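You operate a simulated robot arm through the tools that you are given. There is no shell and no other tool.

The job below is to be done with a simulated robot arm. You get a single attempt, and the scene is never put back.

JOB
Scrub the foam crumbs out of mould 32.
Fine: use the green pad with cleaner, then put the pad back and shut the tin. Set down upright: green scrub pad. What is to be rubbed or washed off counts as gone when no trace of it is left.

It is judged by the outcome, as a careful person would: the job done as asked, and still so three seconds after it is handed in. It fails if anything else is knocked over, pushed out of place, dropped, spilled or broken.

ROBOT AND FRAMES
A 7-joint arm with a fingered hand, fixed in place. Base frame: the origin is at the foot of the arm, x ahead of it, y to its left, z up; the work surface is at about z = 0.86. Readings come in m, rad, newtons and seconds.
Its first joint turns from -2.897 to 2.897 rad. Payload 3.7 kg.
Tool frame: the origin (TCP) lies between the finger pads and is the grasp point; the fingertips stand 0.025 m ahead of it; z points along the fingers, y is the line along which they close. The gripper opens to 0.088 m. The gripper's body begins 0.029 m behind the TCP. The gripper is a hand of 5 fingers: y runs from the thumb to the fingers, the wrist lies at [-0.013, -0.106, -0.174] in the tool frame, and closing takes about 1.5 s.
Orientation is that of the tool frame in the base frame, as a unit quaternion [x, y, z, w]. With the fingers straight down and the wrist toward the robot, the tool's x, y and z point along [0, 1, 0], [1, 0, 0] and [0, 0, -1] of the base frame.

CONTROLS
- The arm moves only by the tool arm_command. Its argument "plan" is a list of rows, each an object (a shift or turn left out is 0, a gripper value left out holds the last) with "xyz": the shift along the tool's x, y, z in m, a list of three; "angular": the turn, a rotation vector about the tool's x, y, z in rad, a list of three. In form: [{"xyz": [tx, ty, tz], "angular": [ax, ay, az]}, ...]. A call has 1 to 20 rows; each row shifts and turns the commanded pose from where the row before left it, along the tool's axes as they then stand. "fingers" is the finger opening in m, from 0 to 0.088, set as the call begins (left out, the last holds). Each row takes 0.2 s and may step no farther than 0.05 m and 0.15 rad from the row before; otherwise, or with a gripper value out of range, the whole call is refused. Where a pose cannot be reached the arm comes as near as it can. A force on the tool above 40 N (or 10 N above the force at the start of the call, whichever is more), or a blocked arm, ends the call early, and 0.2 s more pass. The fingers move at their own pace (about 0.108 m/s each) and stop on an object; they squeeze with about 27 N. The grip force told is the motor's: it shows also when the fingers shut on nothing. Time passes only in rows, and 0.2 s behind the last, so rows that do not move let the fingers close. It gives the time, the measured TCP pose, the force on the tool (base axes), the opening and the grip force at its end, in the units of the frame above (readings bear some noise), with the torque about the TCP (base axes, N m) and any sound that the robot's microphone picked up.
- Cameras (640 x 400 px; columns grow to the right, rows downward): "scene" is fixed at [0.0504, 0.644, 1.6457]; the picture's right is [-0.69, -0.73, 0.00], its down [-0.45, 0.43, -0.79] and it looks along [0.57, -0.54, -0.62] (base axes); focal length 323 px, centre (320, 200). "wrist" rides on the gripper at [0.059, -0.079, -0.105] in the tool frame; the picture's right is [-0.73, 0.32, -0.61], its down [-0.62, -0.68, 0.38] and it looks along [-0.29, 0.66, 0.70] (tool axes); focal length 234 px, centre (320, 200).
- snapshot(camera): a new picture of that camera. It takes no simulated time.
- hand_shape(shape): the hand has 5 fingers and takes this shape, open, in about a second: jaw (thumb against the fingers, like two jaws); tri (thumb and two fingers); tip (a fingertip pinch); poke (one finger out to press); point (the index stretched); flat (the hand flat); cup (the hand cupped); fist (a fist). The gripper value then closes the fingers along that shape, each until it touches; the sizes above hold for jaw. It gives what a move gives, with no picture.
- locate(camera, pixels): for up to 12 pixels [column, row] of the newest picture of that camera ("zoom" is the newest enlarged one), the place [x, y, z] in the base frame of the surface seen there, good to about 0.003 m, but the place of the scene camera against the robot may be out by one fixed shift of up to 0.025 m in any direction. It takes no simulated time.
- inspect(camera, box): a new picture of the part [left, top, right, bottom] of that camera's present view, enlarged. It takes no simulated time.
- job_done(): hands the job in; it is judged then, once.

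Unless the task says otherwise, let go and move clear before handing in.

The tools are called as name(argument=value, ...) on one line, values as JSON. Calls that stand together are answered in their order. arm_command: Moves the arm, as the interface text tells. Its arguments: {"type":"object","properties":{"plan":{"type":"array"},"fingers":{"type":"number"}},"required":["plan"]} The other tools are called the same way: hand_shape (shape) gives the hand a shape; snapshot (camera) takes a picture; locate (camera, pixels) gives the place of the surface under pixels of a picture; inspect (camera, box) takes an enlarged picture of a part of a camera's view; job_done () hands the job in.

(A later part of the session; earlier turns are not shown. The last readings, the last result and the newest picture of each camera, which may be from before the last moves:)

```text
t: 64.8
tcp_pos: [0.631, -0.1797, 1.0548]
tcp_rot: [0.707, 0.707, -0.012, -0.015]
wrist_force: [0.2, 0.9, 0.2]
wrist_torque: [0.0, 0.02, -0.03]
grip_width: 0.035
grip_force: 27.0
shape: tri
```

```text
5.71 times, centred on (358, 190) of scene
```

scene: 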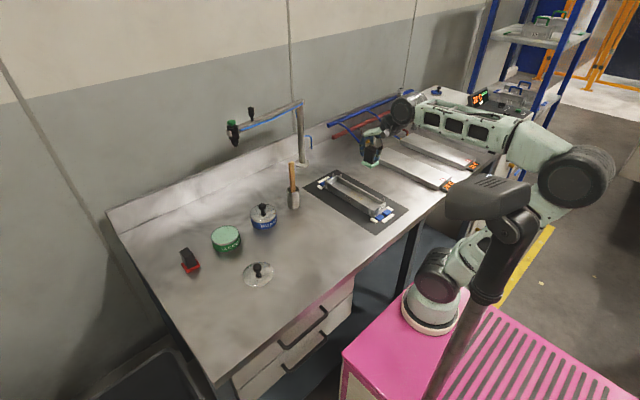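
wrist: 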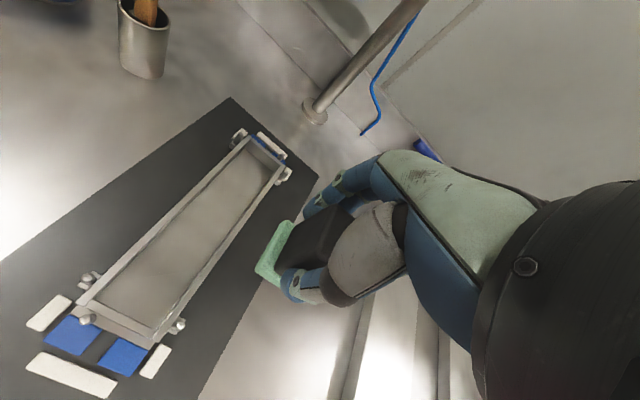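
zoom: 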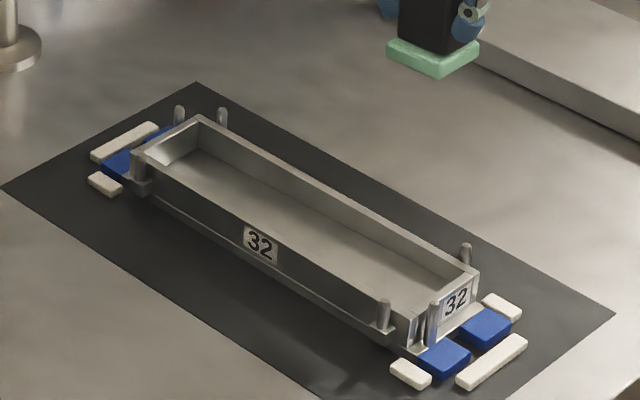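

The mould floor looks clean and the mould hasn't moved. I'll zoom in closely on all parts of the floor.

inspect(camera="wrist", box=[130, 200, 226, 260])

inspect(camera="wrist", box=[190, 150, 286, 210])

inspect(camera="wrist", box=[90, 260, 186, 320])

inspect(camera="wrist", box=[160, 180, 240, 230])

inspect(camera="scene", box=[330, 175, 394, 215])

```text
6.67 times, centred on (178, 230) of wrist
```

zoom: 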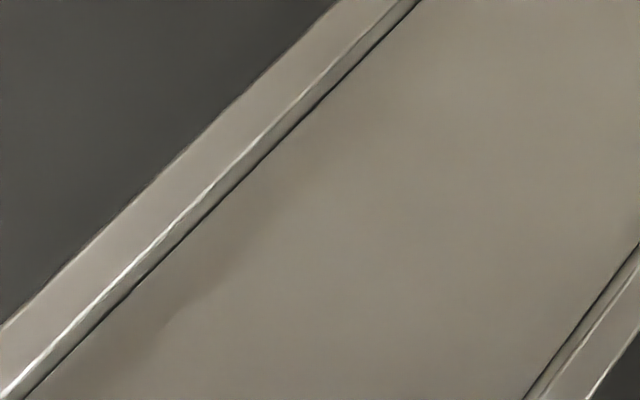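

```text
6.67 times, centred on (238, 180) of wrist
```

zoom: 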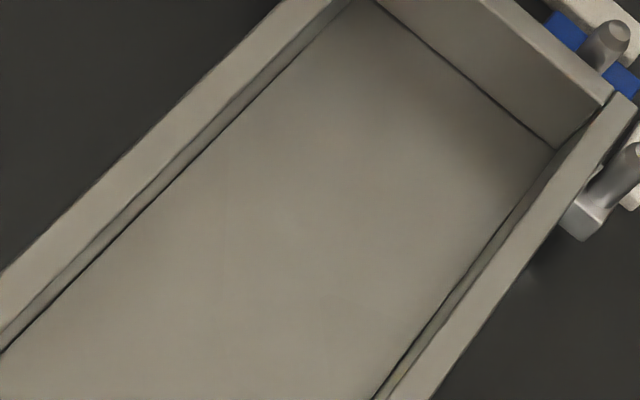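

```text
6.67 times, centred on (138, 290) of wrist
```

zoom: 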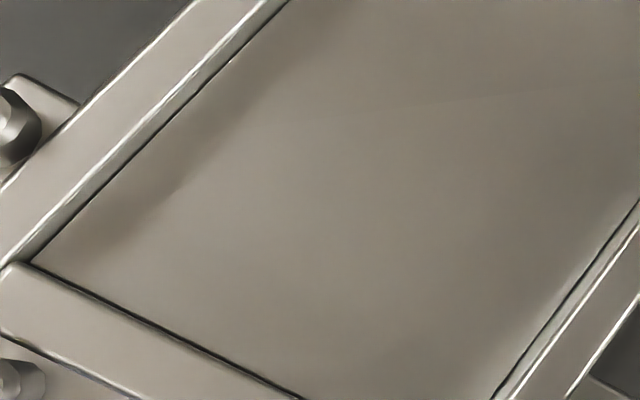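

```text
8.00 times, centred on (200, 205) of wrist
```

zoom: 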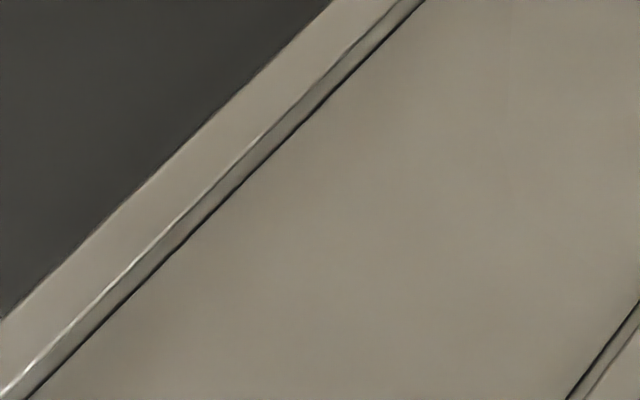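

```text
10.00 times, centred on (362, 195) of scene
```

zoom: 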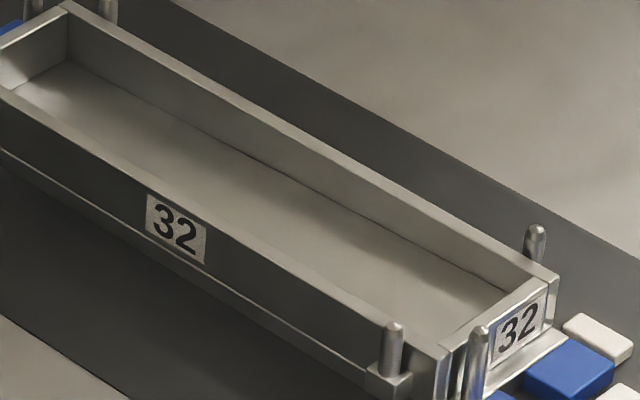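

No crumbs seen. I'll check the wall edges at even higher zoom to be sure.

inspect(camera="wrist", box=[165, 195, 205, 220])

inspect(camera="wrist", box=[200, 205, 248, 235])

inspect(camera="wrist", box=[165, 235, 229, 275])

inspect(camera="wrist", box=[130, 225, 178, 255])

```text
16.00 times, centred on (185, 208) of wrist
```

zoom: 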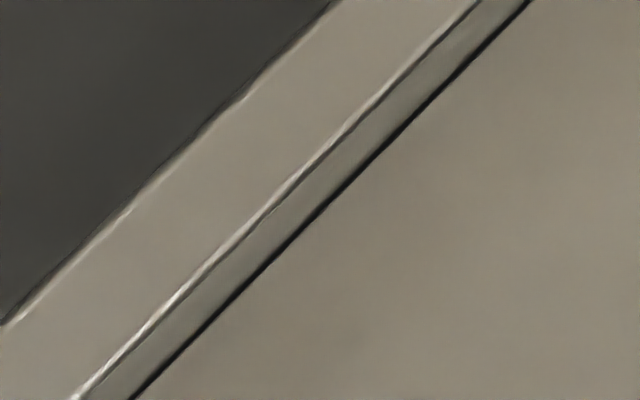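

```text
13.33 times, centred on (224, 220) of wrist
```

zoom: 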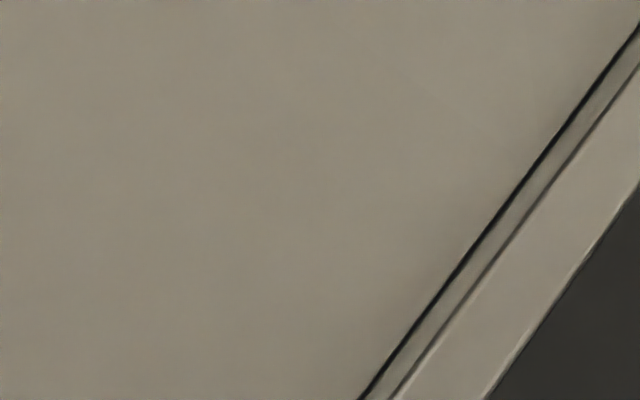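

```text
10.00 times, centred on (197, 255) of wrist
```

zoom: 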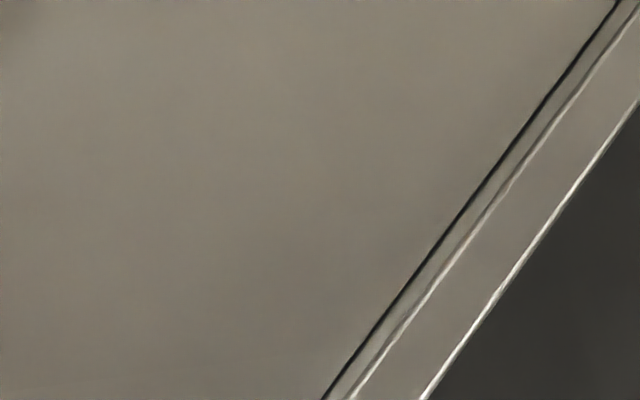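

```text
13.33 times, centred on (154, 240) of wrist
```

zoom: 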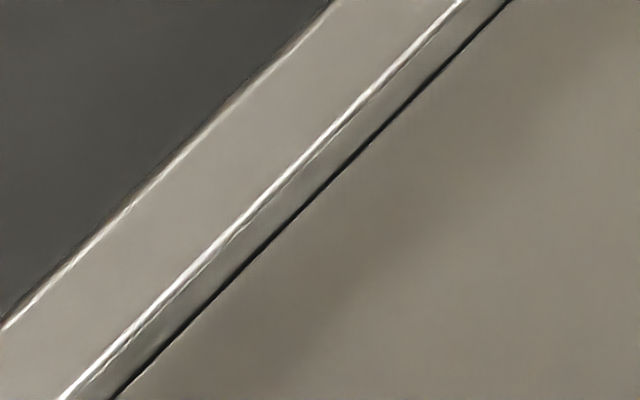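

Everything appears clean, but the last right-hand pass ended with light pressure, so I'll do one more full pass for certainty. Returning the pad into the channel along the reverse path.

arm_command(plan=[{"xyz": [0.03, 0.03, 0]}, {"xyz": [0.03, 0.03, 0.02]}, {"xyz": [0, 0.02, 0.03]}, {"xyz": [0, 0, 0.03]}, {"xyz": [0, 0, 0.025]}, {"xyz": [0, 0, 0.02]}, {}])

inspect(camera="wrist", box=[160, 200, 352, 320])

inspect(camera="scene", box=[310, 155, 406, 225])

```text
t: 66.5
tcp_pos: [0.7044, -0.1207, 0.9253]
tcp_rot: [0.706, 0.708, -0.013, -0.015]
wrist_force: [0.7, 0.8, -0.7]
wrist_torque: [-0.01, 0.01, -0.02]
grip_width: 0.0348
grip_force: 27.2
shape: tri
```

```text
3.33 times, centred on (256, 260) of wrist
```

zoom: 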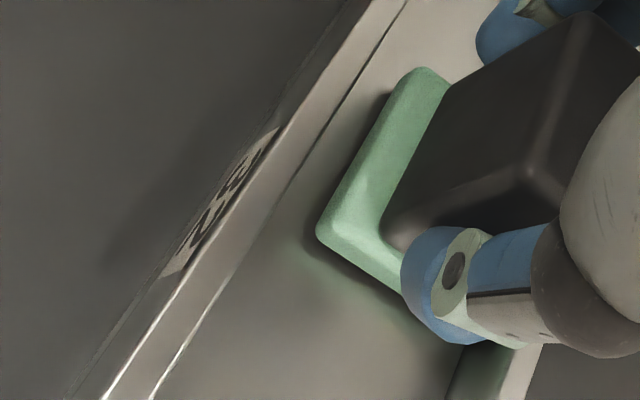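

```text
5.71 times, centred on (358, 190) of scene
```

zoom: 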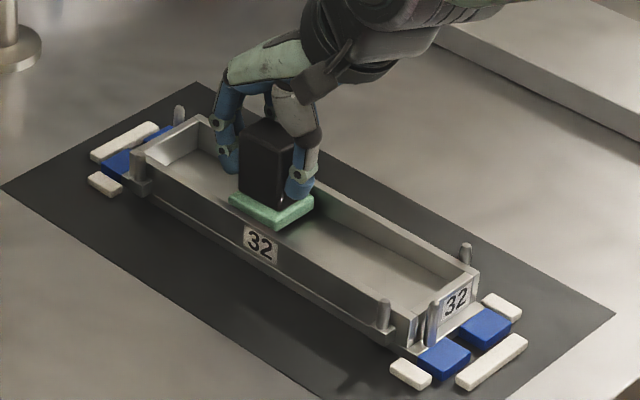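

Pad is back in the channel, just above the floor. Stepping down to regain contact.

arm_command(plan=[{"xyz": [0, 0, 0.0015]}, {"xyz": [0, 0, 0.0015]}, {"xyz": [0, 0, 0.001]}, {}])

arm_command(plan=[{"xyz": [0, 0, 0.001]}, {}])

arm_command(plan=[{"xyz": [0, 0, 0.001]}, {}])

```text
t: 67.5
tcp_pos: [0.7055, -0.1215, 0.9235]
tcp_rot: [0.707, 0.707, -0.013, -0.015]
wrist_force: [-1.1, -0.1, 2.2]
wrist_torque: [0.01, -0.03, 0.03]
grip_width: 0.0348
grip_force: 27.4
shape: tri
```

```text
t: 68.0
tcp_pos: [0.7046, -0.1209, 0.9221]
tcp_rot: [0.707, 0.707, -0.012, -0.015]
wrist_force: [0.1, 0.4, 6.6]
wrist_torque: [0.02, -0.06, 0.0]
grip_width: 0.0349
grip_force: 27.2
shape: tri
```

```text
t: 68.7
tcp_pos: [0.7042, -0.12, 0.9226]
tcp_rot: [0.708, 0.706, -0.012, -0.015]
wrist_force: [-0.7, -0.1, 10.4]
wrist_torque: [0.01, -0.03, 0.0]
grip_width: 0.0349
grip_force: 27.3
shape: tri
```

10 N contact. Now the right pass down and back, then a centre and left pass.

arm_command(plan=[{"xyz": [-0.0015, 0.004, 0]}, {"xyz": [0, -0.004, 0]}, {"xyz": [0.0003, -0.012, 0]}, {"xyz": [0.0003, -0.012, 0]}, {"xyz": [0.0003, -0.012, 0]}, {"xyz": [0.0003, -0.012, 0]}, {"xyz": [0.0003, -0.012, 0]}, {"xyz": [0.0003, -0.012, 0]}, {"xyz": [0.0003, -0.012, 0]}, {"xyz": [0.0003, -0.012, 0]}])

arm_command(plan=[{"xyz": [0.003, 0.004, 0]}, {"xyz": [0.0027, 0.008, 0]}, {"xyz": [-0.0003, 0.012, 0]}, {"xyz": [-0.0003, 0.012, 0]}, {"xyz": [-0.0003, 0.012, 0]}, {"xyz": [-0.0003, 0.012, 0]}, {"xyz": [-0.0003, 0.012, 0]}, {"xyz": [-0.0003, 0.012, 0]}, {"xyz": [-0.0003, 0.012, 0]}])

arm_command(plan=[{"xyz": [0.003, 0, 0.0007]}, {"xyz": [0.0027, -0.008, 0]}, {"xyz": [0.0003, -0.012, 0]}, {"xyz": [0.0003, -0.012, 0]}, {"xyz": [0.0003, -0.012, 0]}, {"xyz": [0.0003, -0.012, 0]}, {"xyz": [0.0003, -0.012, 0]}, {"xyz": [0.0003, -0.012, 0]}, {"xyz": [0.0003, -0.012, 0]}])

inspect(camera="scene", box=[310, 155, 406, 225])

```text
t: 70.8
tcp_pos: [0.6091, -0.1192, 0.9255]
tcp_rot: [0.707, 0.707, -0.011, -0.015]
wrist_force: [7.3, -0.4, 20.9]
wrist_torque: [0.01, -0.23, 0.01]
grip_width: 0.0361
grip_force: 27.0
shape: tri
```

```text
t: 72.8
tcp_pos: [0.7078, -0.1159, 0.9209]
tcp_rot: [0.707, 0.707, -0.013, -0.015]
wrist_force: [-2.1, 0.1, 5.4]
wrist_torque: [0.01, -0.01, 0.02]
grip_width: 0.0348
grip_force: 27.0
shape: tri
```

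```text
t: 74.8
tcp_pos: [0.6134, -0.1078, 0.9251]
tcp_rot: [0.707, 0.707, -0.012, -0.014]
wrist_force: [6.3, -4.9, 11.5]
wrist_torque: [-0.04, -0.22, 0.06]
grip_width: 0.0355
grip_force: 26.8
shape: tri
```

```text
5.71 times, centred on (358, 190) of scene
```

zoom: 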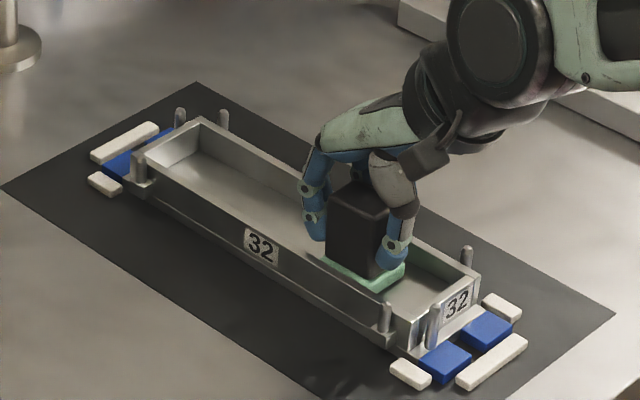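

Light touch (4.9 N) on the left wall; I'll shift off it, lift out, un-tilt, and re-inspect the mould.

arm_command(plan=[{"xyz": [-0.004, 0, -0.002]}, {"xyz": [0, 0, -0.02]}, {"xyz": [0, 0, -0.03]}, {"xyz": [0, 0, -0.03]}, {"xyz": [-0.025, 0, -0.03], "angular": [-0.02, 0, 0]}, {"xyz": [-0.03, 0, -0.02], "angular": [-0.02, 0, 0]}, {}])

snapshot(camera="wrist")

inspect(camera="wrist", box=[120, 150, 280, 250])

inspect(camera="scene", box=[310, 155, 406, 225])

```text
t: 76.5
tcp_pos: [0.618, -0.1679, 1.058]
tcp_rot: [0.707, 0.707, 0.002, -0.001]
wrist_force: [0.8, -0.4, -0.2]
wrist_torque: [0.0, 0.04, -0.05]
grip_width: 0.0352
grip_force: 26.8
shape: tri
```

```text
taken
```

wrist: 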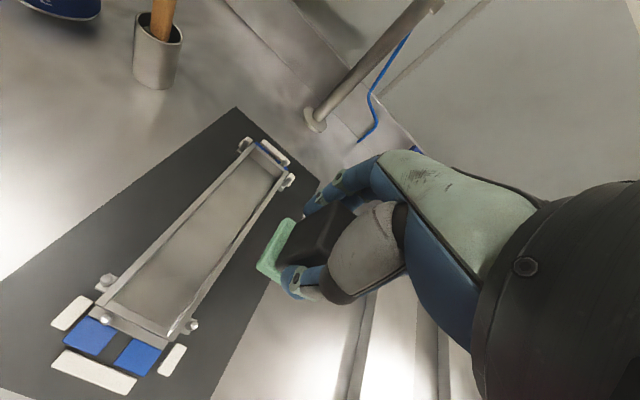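

```text
4.00 times, centred on (200, 200) of wrist
```

zoom: 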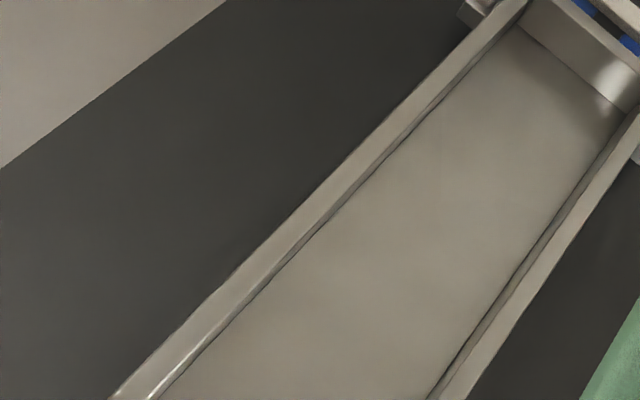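

```text
5.71 times, centred on (358, 190) of scene
```

zoom: 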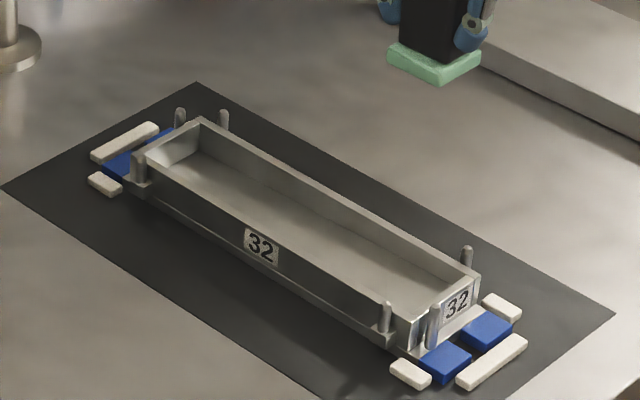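

The mould is clean and in place. Now I'll check how the pad sits in the hand before carrying it home.

inspect(camera="wrist", box=[230, 190, 358, 310])

locate(camera="wrist", pixels=[[264, 258], [289, 224], [268, 270], [276, 250], [281, 275], [285, 235], [259, 268]])

inspect(camera="scene", box=[350, 130, 414, 180])

```text
3.33 times, centred on (294, 250) of wrist
```

zoom: 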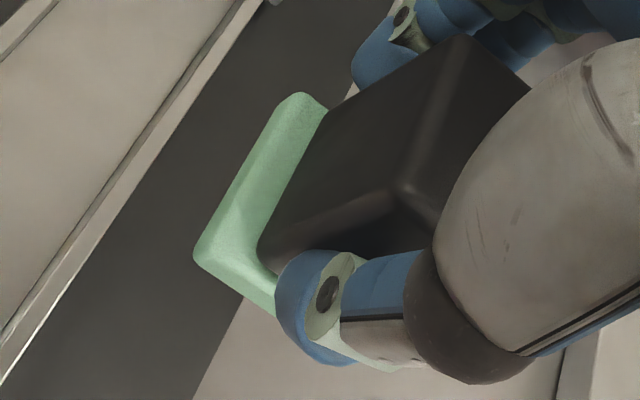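

```text
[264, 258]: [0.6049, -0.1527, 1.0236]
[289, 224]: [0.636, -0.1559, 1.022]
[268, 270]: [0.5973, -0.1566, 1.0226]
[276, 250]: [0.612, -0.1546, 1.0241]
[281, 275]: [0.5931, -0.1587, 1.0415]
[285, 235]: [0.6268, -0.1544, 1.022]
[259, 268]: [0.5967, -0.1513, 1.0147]
```

```text
8.00 times, centred on (382, 155) of scene
```

zoom: 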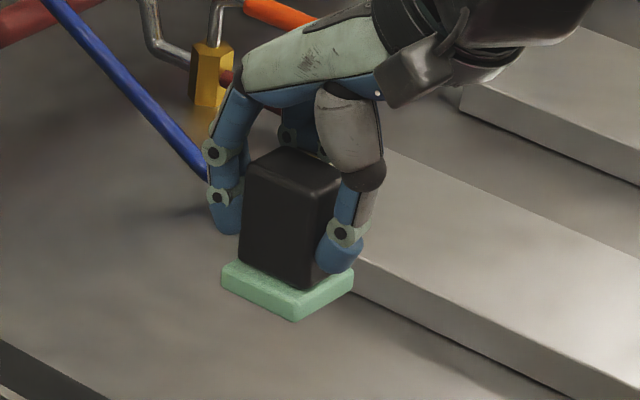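

Pad top is 0.035 m below TCP now (handle slid ~6 mm up in the grip), still level. I'll carry it back at z≈1.10 to above its original spot (0.790, 0.5655).

arm_command(plan=[{"xyz": [0.02, 0, -0.042]}, {"xyz": [0.045, 0, 0]}, {"xyz": [0.045, 0, 0]}, {"xyz": [0.045, 0, 0]}, {"xyz": [0.045, 0, 0]}, {"xyz": [0.045, 0, 0]}, {"xyz": [0.045, 0, 0]}, {"xyz": [0.045, 0, 0]}, {"xyz": [0.045, 0, 0]}, {"xyz": [0.045, 0, 0]}, {"xyz": [0.045, 0, 0]}, {"xyz": [0.045, 0, 0]}, {"xyz": [0.045, 0, 0]}, {"xyz": [0.045, 0, 0]}, {"xyz": [0.0263, 0.0342, 0]}, {"xyz": [0.0263, 0.0342, 0]}, {"xyz": [0.0263, 0.0342, 0]}, {"xyz": [0.0263, 0.0342, 0]}, {"xyz": [0.0263, 0.0342, 0]}, {}])

snapshot(camera="wrist")

snapshot(camera="scene")

```text
t: 80.7
tcp_pos: [0.7897, 0.5691, 1.1005]
tcp_rot: [0.707, 0.707, 0.002, 0.0]
wrist_force: [0.2, 0.2, -1.2]
wrist_torque: [-0.03, 0.0, 0.0]
grip_width: 0.0348
grip_force: 27.2
shape: tri
```

```text
taken
```

wrist: 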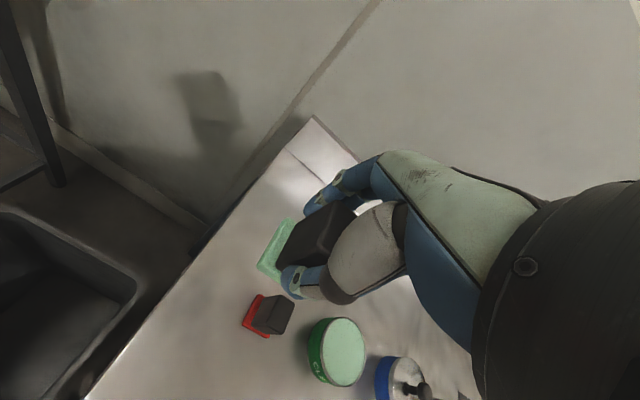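

```text
taken
```

scene: 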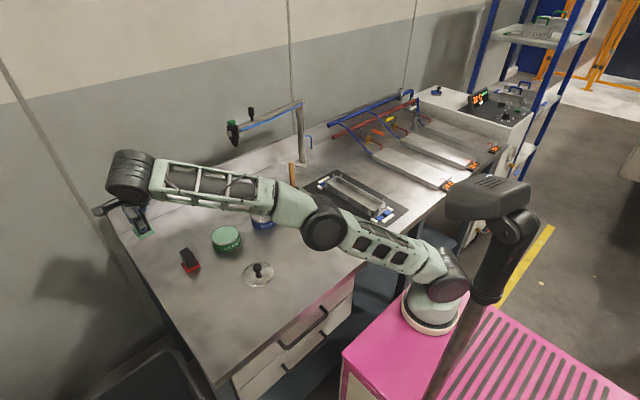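

Over the pad's home. Descending straight to ~1 cm above the bench.

arm_command(plan=[{"xyz": [0, 0, 0.03]}, {"xyz": [0, 0, 0.04]}, {"xyz": [0, 0, 0.04]}, {"xyz": [0, 0, 0.035]}, {"xyz": [0, 0, 0.025]}, {"xyz": [0, 0, 0.012]}, {}])

inspect(camera="wrist", box=[180, 190, 372, 310])

inspect(camera="scene", box=[120, 190, 240, 300])

```text
t: 82.2
tcp_pos: [0.7918, 0.568, 0.9181]
tcp_rot: [0.709, 0.706, 0.003, -0.001]
wrist_force: [1.1, 0.5, -0.8]
wrist_torque: [0.0, -0.02, -0.02]
grip_width: 0.0346
grip_force: 27.1
shape: tri
```

```text
3.33 times, centred on (276, 250) of wrist
```

zoom: 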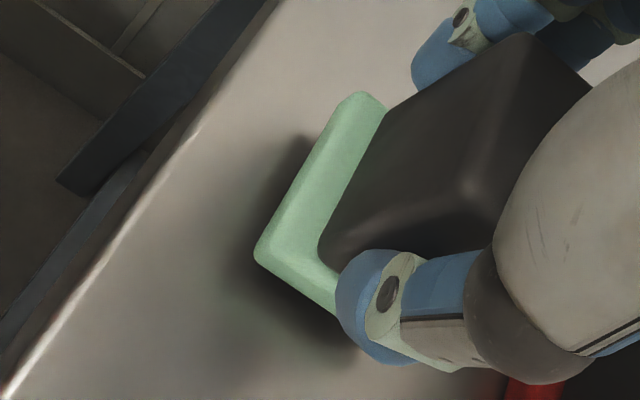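

```text
3.64 times, centred on (180, 245) of scene
```

zoom: 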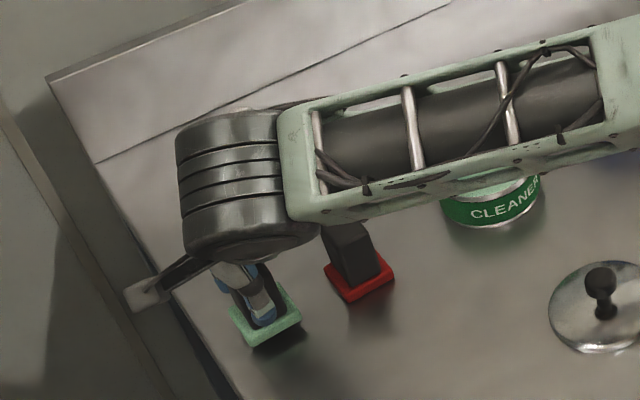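

Pad is ~1 cm above its home spot. Lowering in small steps to contact.

arm_command(plan=[{"xyz": [0, 0, 0.003]}, {"xyz": [0, 0, 0.003]}, {}])

arm_command(plan=[{"xyz": [0, 0, 0.002]}, {}])

arm_command(plan=[{"xyz": [0, 0, 0.0015]}, {}])

```text
t: 83.0
tcp_pos: [0.7903, 0.5686, 0.9136]
tcp_rot: [0.708, 0.707, 0.002, 0.0]
wrist_force: [-0.2, 0.4, 0.2]
wrist_torque: [0.01, -0.02, 0.01]
grip_width: 0.0347
grip_force: 27.2
shape: tri
```

```text
t: 83.7
tcp_pos: [0.7906, 0.5696, 0.911]
tcp_rot: [0.707, 0.707, 0.002, -0.001]
wrist_force: [0.1, 0.1, -0.2]
wrist_torque: [0.0, 0.02, 0.01]
grip_width: 0.0345
grip_force: 26.5
shape: tri
```

```text
t: 84.2
tcp_pos: [0.7902, 0.5696, 0.9103]
tcp_rot: [0.707, 0.707, 0.001, 0.0]
wrist_force: [-0.1, 0.6, 0.4]
wrist_torque: [0.05, 0.0, -0.01]
grip_width: 0.0348
grip_force: 26.8
shape: tri
```

No contact yet. Continuing with small steps.

arm_command(plan=[{"xyz": [0, 0, 0.0015]}, {}])

arm_command(plan=[{"xyz": [0, 0, 0.0015]}, {}])

inspect(camera="wrist", box=[180, 190, 372, 310])

```text
t: 84.8
tcp_pos: [0.7908, 0.5701, 0.9083]
tcp_rot: [0.708, 0.707, 0.003, -0.001]
wrist_force: [-0.6, 0.5, 1.7]
wrist_torque: [-0.01, -0.05, -0.02]
grip_width: 0.0343
grip_force: 27.0
shape: tri
```

```text
t: 85.5
tcp_pos: [0.7913, 0.5699, 0.9084]
tcp_rot: [0.707, 0.707, 0.004, -0.001]
wrist_force: [0.7, 0.3, 10.1]
wrist_torque: [0.03, -0.12, 0.0]
grip_width: 0.0346
grip_force: 26.9
shape: tri
```

```text
3.33 times, centred on (276, 250) of wrist
```

zoom: 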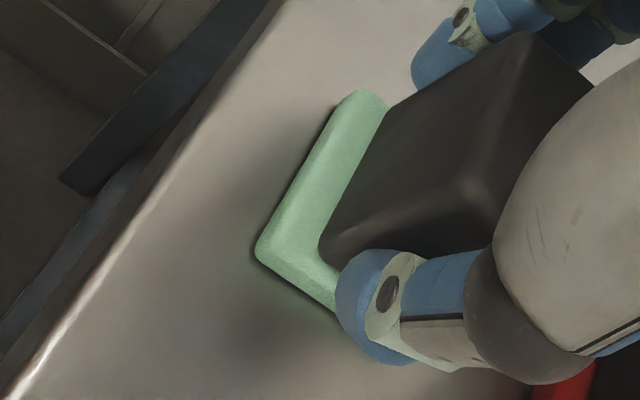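

Contact at 10 N. I'll relax 1 mm, then open the fingers and rise gently right after release.

arm_command(plan=[{"xyz": [0, 0, -0.001]}, {}])

arm_command(plan=[{}, {"xyz": [0, 0, -0.002]}, {"xyz": [0, 0, -0.002]}, {"xyz": [0, 0, -0.002]}, {}, {}], fingers=0.088)

inspect(camera="wrist", box=[180, 190, 372, 310])

inspect(camera="scene", box=[120, 190, 240, 300])

```text
t: 86.0
tcp_pos: [0.7903, 0.5686, 0.9069]
tcp_rot: [0.707, 0.707, 0.002, 0.0]
wrist_force: [0.6, 1.1, 7.5]
wrist_torque: [0.06, -0.15, 0.01]
grip_width: 0.035
grip_force: 27.1
shape: tri
```

```text
t: 87.5
tcp_pos: [0.7914, 0.5682, 0.9145]
tcp_rot: [0.708, 0.706, 0.002, 0.0]
wrist_force: [0.3, 0.0, 0.7]
wrist_torque: [0.01, 0.01, -0.01]
grip_width: 0.0876
grip_force: 0.0
shape: tri
```

```text
3.33 times, centred on (276, 250) of wrist
```

zoom: 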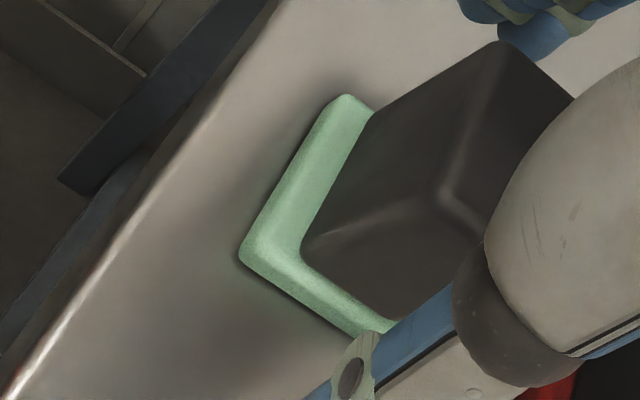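

```text
3.64 times, centred on (180, 245) of scene
```

zoom: 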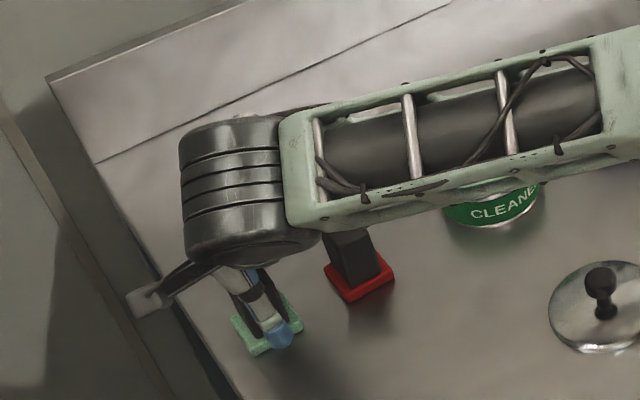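

Released; the pad stands flat. I'll rise straight up and check the pad's place.

arm_command(plan=[{"xyz": [0, 0, -0.01]}, {"xyz": [0, 0, -0.02]}, {"xyz": [0, 0, -0.03]}, {"xyz": [0, 0, -0.04]}, {"xyz": [0, 0, -0.03]}, {}])

inspect(camera="wrist", box=[180, 210, 372, 330])

locate(camera="zoom", pixels=[[280, 200], [310, 160], [330, 230], [200, 250], [300, 310]])

inspect(camera="scene", box=[120, 190, 280, 310])

```text
t: 88.8
tcp_pos: [0.7901, 0.5685, 1.0448]
tcp_rot: [0.708, 0.707, 0.002, 0.0]
wrist_force: [0.4, -0.6, -0.4]
wrist_torque: [-0.01, -0.01, 0.04]
grip_width: 0.0881
grip_force: 0.1
shape: tri
```

```text
3.33 times, centred on (276, 270) of wrist
```

zoom: 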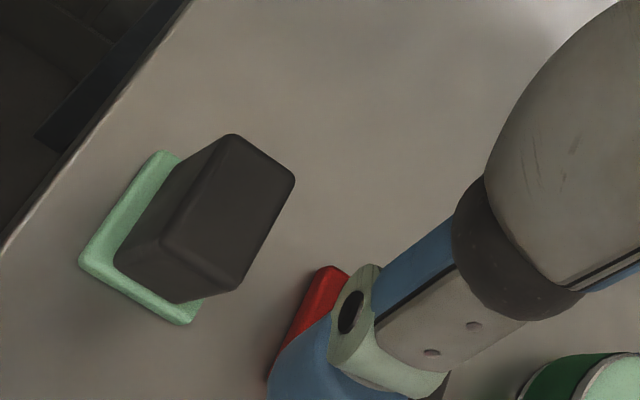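

```text
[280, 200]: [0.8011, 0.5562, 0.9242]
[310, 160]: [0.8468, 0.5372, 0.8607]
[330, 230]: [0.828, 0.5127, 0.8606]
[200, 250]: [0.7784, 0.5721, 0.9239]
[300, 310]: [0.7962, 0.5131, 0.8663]
```

```text
3.33 times, centred on (200, 250) of scene
```

zoom: 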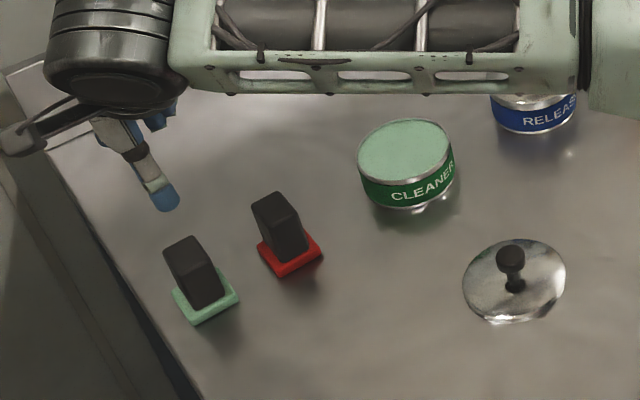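

The green pad stands upright at its original spot, red pad undisturbed. Now back to the lid at (0.63, 0.36).

arm_command(plan=[{"xyz": [-0.015, -0.012, 0]}, {"xyz": [-0.035, -0.027, 0]}, {"xyz": [-0.035, -0.027, 0]}, {"xyz": [-0.035, -0.027, 0]}, {"xyz": [-0.035, -0.027, 0]}, {"xyz": [-0.035, -0.027, 0]}, {"xyz": [-0.018, -0.013, 0]}, {}])

inspect(camera="wrist", box=[150, 220, 310, 320])

locate(camera="zoom", pixels=[[340, 235], [320, 255], [355, 230], [330, 225], [345, 255], [300, 250]])

inspect(camera="scene", box=[180, 190, 320, 300])

```text
t: 90.7
tcp_pos: [0.6294, 0.3598, 1.0435]
tcp_rot: [0.708, 0.706, 0.003, -0.002]
wrist_force: [0.3, 0.3, 0.4]
wrist_torque: [0.01, -0.02, -0.02]
grip_width: 0.0879
grip_force: 0.1
shape: tri
```

```text
4.00 times, centred on (230, 270) of wrist
```

zoom: 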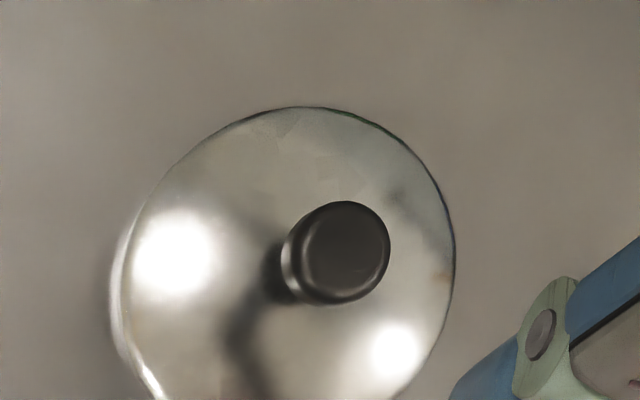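

```text
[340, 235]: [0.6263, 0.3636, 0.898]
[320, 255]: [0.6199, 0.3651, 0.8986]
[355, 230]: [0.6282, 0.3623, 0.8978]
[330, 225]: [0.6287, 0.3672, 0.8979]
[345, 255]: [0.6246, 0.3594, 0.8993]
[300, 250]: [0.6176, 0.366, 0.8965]
```

```text
3.64 times, centred on (250, 245) of scene
```

zoom: 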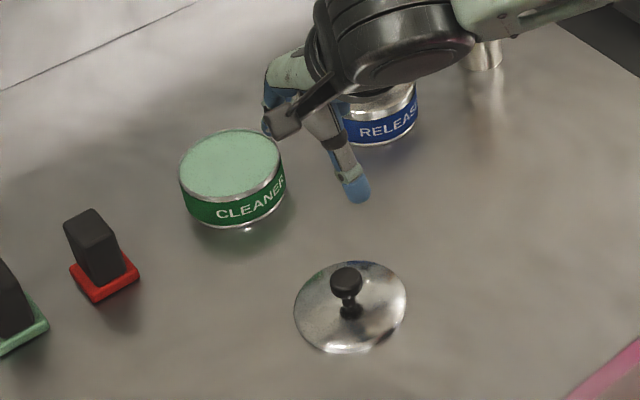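

Knob centre ≈ (0.6255, 0.3605), top z≈0.898. I'll align and descend to TCP z≈0.904, same relation as the first grasp.

arm_command(plan=[{"xyz": [0.0005, -0.0035, 0.02]}, {"xyz": [0, 0, 0.035]}, {"xyz": [0, 0, 0.035]}, {"xyz": [0, 0, 0.025]}, {"xyz": [0, 0, 0.015]}, {"xyz": [0, 0, 0.0095]}, {}])

inspect(camera="wrist", box=[180, 180, 372, 300])

inspect(camera="scene", box=[210, 220, 310, 300])

```text
t: 92.2
tcp_pos: [0.6249, 0.3618, 0.9037]
tcp_rot: [0.708, 0.707, 0.002, -0.001]
wrist_force: [-0.3, -0.6, -0.1]
wrist_torque: [0.02, 0.0, 0.02]
grip_width: 0.0876
grip_force: 0.1
shape: tri
```

```text
3.33 times, centred on (276, 240) of wrist
```

zoom: 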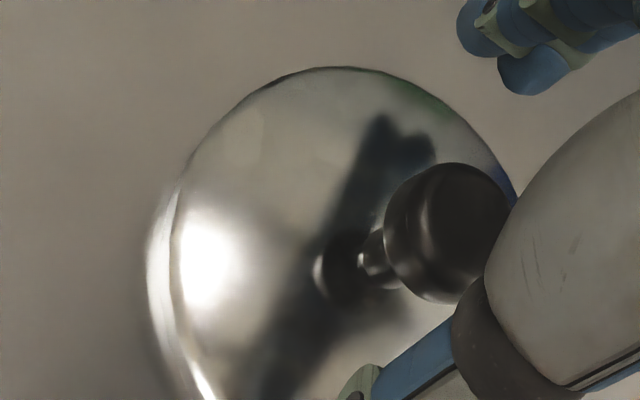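

```text
5.00 times, centred on (260, 260) of scene
```

zoom: 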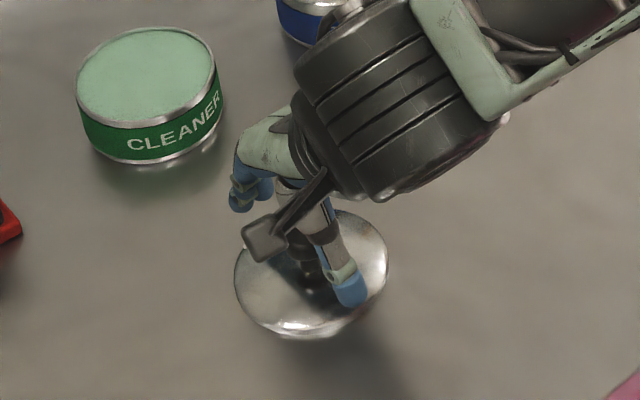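

The knob lies between the fingers as in the first grasp. Closing.

arm_command(plan=[{}, {}, {}, {}, {}, {}, {}, {}], fingers=0.0)

arm_command(plan=[{"xyz": [0, 0, -0.02]}, {"xyz": [0, 0, -0.035]}, {"xyz": [0, 0, -0.035]}, {"xyz": [0, 0, -0.03]}, {}])

snapshot(camera="wrist")

inspect(camera="scene", box=[190, 170, 330, 280])

```text
t: 94.0
tcp_pos: [0.6261, 0.3622, 0.9043]
tcp_rot: [0.708, 0.707, 0.001, -0.001]
wrist_force: [0.1, -1.2, -0.5]
wrist_torque: [-0.04, 0.0, 0.0]
grip_width: 0.0144
grip_force: 27.3
shape: tri
```

```text
t: 95.2
tcp_pos: [0.6252, 0.363, 1.0248]
tcp_rot: [0.708, 0.707, 0.002, 0.0]
wrist_force: [0.1, 0.0, -0.6]
wrist_torque: [-0.01, -0.01, -0.03]
grip_width: 0.0144
grip_force: 27.1
shape: tri
```

```text
taken
```

wrist: 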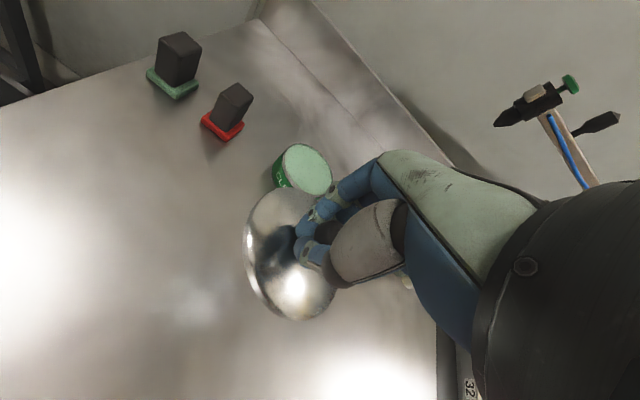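

```text
3.64 times, centred on (260, 225) of scene
```

zoom: 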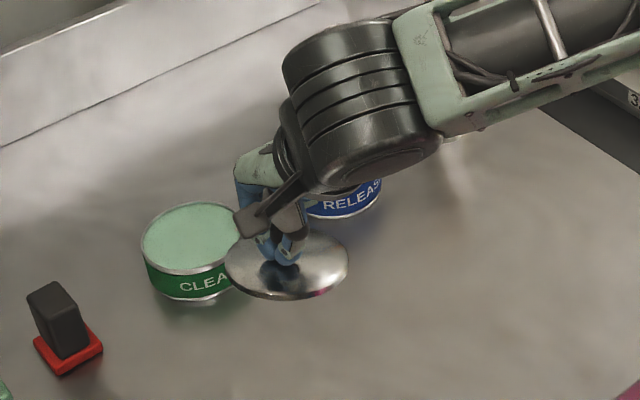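

Lid lifted. I'll measure the lid's tilt and centre in the hand.

inspect(camera="wrist", box=[220, 180, 348, 330])

locate(camera="wrist", pixels=[[285, 190], [265, 200], [250, 225], [246, 250], [252, 275], [265, 298], [285, 315], [305, 317], [325, 307], [265, 235], [280, 290], [300, 192]])

```text
2.67 times, centred on (284, 255) of wrist
```

zoom: 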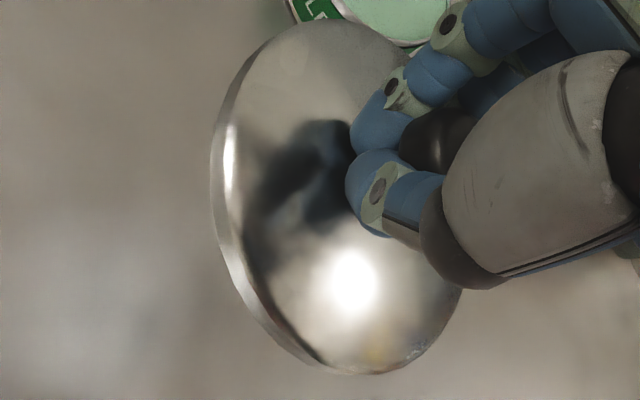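

```text
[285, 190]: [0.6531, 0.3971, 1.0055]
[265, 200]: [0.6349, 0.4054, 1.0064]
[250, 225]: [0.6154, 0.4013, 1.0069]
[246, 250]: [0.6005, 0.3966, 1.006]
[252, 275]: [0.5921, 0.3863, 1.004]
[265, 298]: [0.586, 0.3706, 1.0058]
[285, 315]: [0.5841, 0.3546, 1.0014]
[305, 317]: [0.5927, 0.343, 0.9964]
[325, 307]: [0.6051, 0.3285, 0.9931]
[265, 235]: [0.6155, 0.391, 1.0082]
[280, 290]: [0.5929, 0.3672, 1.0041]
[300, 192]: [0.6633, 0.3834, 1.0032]
```

I need more interior lid points to determine roll tilt.

locate(camera="wrist", pixels=[[300, 300], [310, 305], [315, 295], [295, 285], [305, 290], [320, 290], [275, 260], [265, 220], [280, 200], [290, 265], [270, 285], [300, 310]])

inspect(camera="scene", box=[230, 215, 294, 255])

locate(camera="zoom", pixels=[[80, 220], [130, 290], [200, 330], [300, 330], [380, 300], [440, 250], [440, 200], [150, 250], [250, 290], [350, 270], [400, 230]])

```text
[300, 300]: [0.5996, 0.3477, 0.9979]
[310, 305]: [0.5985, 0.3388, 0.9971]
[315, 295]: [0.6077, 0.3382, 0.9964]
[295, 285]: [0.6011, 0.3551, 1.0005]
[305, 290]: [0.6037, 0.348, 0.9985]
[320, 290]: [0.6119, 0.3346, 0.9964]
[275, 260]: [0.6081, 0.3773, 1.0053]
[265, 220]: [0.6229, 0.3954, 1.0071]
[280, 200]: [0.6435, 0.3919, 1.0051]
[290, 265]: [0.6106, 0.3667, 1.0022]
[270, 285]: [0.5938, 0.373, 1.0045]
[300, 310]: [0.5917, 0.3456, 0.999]
```

```text
10.00 times, centred on (262, 235) of scene
```

zoom: 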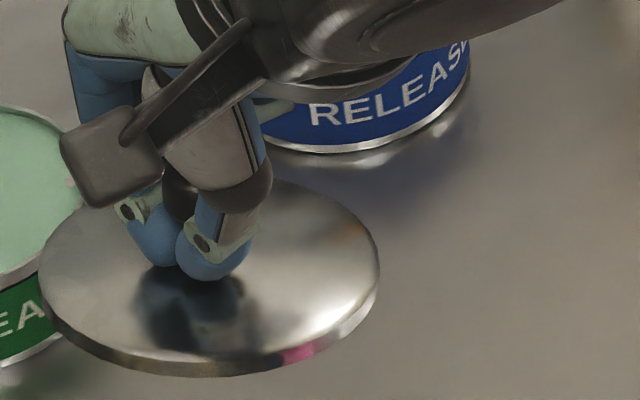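

```text
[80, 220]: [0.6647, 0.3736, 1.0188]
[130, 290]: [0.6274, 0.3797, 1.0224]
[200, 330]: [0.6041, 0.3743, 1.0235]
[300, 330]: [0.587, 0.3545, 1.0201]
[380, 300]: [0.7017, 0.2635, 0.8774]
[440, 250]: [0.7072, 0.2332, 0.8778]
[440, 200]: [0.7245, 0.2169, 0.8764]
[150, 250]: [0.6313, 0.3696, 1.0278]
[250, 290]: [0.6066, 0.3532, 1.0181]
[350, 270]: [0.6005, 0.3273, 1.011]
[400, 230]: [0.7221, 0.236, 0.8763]
```

The lid hangs tilted (higher on +y by ~0.21 rad, slightly on −x by ~0.06). I'll rotate the tool to level it and verify.

arm_command(plan=[{"angular": [-0.0312, -0.1055, 0]}, {"angular": [-0.0312, -0.1055, 0]}, {}])

snapshot(camera="wrist")

locate(camera="wrist", pixels=[[300, 300], [310, 305], [315, 295], [295, 285], [305, 290], [320, 290], [275, 260], [265, 220], [280, 200], [290, 265], [270, 285], [300, 192]])

inspect(camera="scene", box=[210, 190, 306, 260])

```text
t: 96.0
tcp_pos: [0.627, 0.3607, 1.0239]
tcp_rot: [0.704, 0.702, -0.05, 0.096]
wrist_force: [0.0, 0.6, -1.1]
wrist_torque: [-0.03, -0.03, 0.03]
grip_width: 0.0138
grip_force: 27.5
shape: tri
```

```text
taken
```

wrist: 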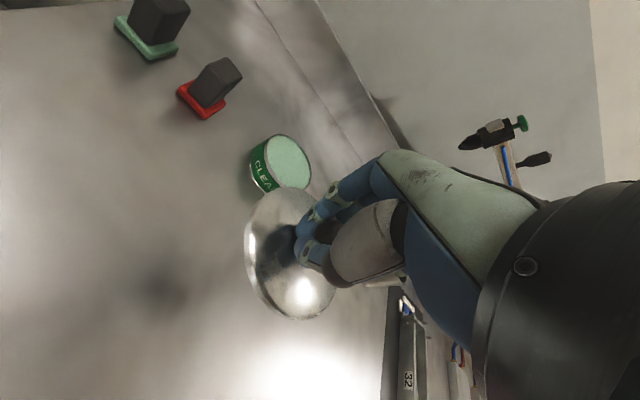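

```text
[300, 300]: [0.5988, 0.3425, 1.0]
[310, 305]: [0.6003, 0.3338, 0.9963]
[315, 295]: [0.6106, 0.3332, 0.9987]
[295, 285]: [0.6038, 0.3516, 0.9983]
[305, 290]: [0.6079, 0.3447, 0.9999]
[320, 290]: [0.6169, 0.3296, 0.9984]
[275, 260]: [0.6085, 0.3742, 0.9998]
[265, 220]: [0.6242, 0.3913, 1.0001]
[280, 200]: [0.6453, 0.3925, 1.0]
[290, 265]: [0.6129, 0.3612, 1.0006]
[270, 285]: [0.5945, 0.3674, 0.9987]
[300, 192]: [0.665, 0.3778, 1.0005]
```

```text
5.71 times, centred on (258, 225) of scene
```

zoom: 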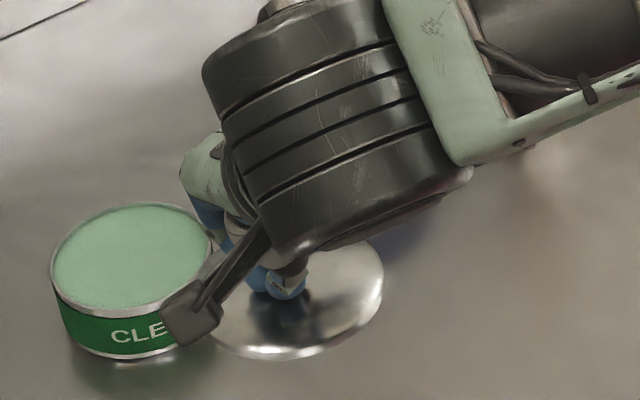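

The lid is now level (z≈0.9995 everywhere). I'll find its centre by locating rim points.

inspect(camera="wrist", box=[220, 175, 348, 255])

locate(camera="zoom", pixels=[[300, 67], [250, 80], [200, 125], [160, 190], [142, 260], [138, 310], [350, 70], [400, 90], [145, 360]])

inspect(camera="wrist", box=[220, 250, 348, 330])

locate(camera="zoom", pixels=[[150, 50], [175, 130], [210, 200], [260, 270], [320, 318], [400, 335], [480, 310], [540, 260], [570, 200]])

```text
5.00 times, centred on (284, 215) of wrist
```

zoom: 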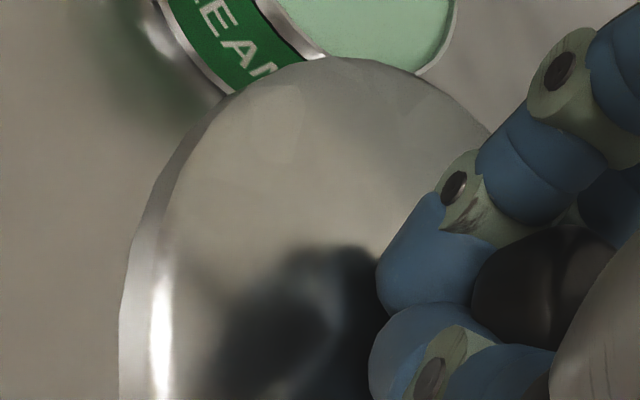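

```text
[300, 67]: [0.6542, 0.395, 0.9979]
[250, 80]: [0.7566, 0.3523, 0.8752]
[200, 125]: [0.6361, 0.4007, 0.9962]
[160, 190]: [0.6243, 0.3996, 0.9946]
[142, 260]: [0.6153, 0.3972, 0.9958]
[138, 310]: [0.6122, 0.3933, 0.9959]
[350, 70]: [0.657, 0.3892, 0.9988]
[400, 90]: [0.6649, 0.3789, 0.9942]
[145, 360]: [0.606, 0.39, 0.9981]
```

```text
5.00 times, centred on (284, 290) of wrist
```

zoom: 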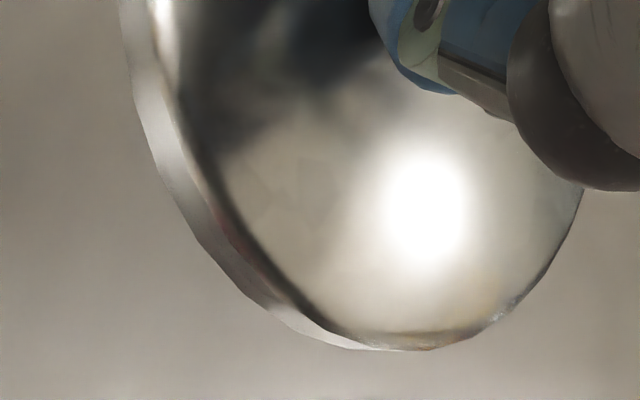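

```text
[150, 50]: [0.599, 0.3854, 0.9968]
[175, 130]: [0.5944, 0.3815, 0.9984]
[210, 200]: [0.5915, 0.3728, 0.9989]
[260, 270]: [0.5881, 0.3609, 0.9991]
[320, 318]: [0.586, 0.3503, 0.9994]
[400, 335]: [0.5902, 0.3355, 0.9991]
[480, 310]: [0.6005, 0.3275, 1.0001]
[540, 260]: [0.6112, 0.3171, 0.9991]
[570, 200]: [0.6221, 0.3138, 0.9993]
```

Lid centre ≈ (0.6295, 0.357), r≈0.0435. Now I'll translate it above the tin (centre 0.801, 0.361) at the same height.

arm_command(plan=[{"xyz": [0.0005, 0.0171, 0.001]}, {"xyz": [0.001, 0.03424, 0.00196]}, {"xyz": [0.001, 0.03424, 0.00196]}, {"xyz": [0.001, 0.03424, 0.00196]}, {"xyz": [0.001, 0.03424, 0.00196]}, {"xyz": [0.0005, 0.0171, 0.001]}, {}])

snapshot(camera="wrist")

inspect(camera="scene", box=[180, 160, 292, 250])

```text
t: 97.7
tcp_pos: [0.7985, 0.3674, 1.0233]
tcp_rot: [0.703, 0.702, -0.052, 0.096]
wrist_force: [-0.1, 0.4, 0.1]
wrist_torque: [-0.03, 0.01, 0.02]
grip_width: 0.0138
grip_force: 27.2
shape: tri
```

```text
taken
```

wrist: 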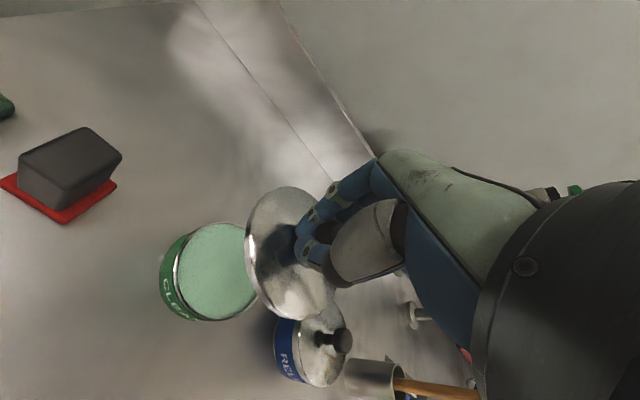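

```text
4.44 times, centred on (236, 205) of scene
```

zoom: 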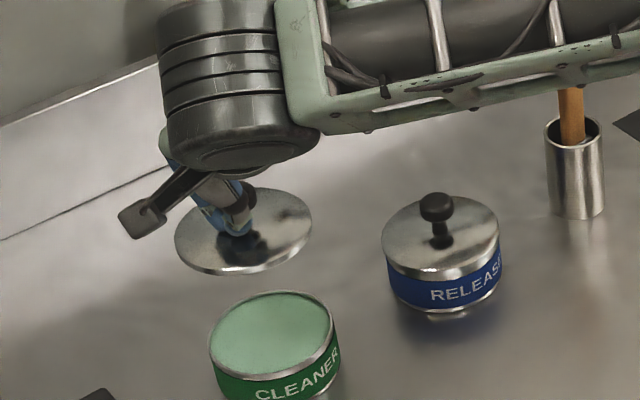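

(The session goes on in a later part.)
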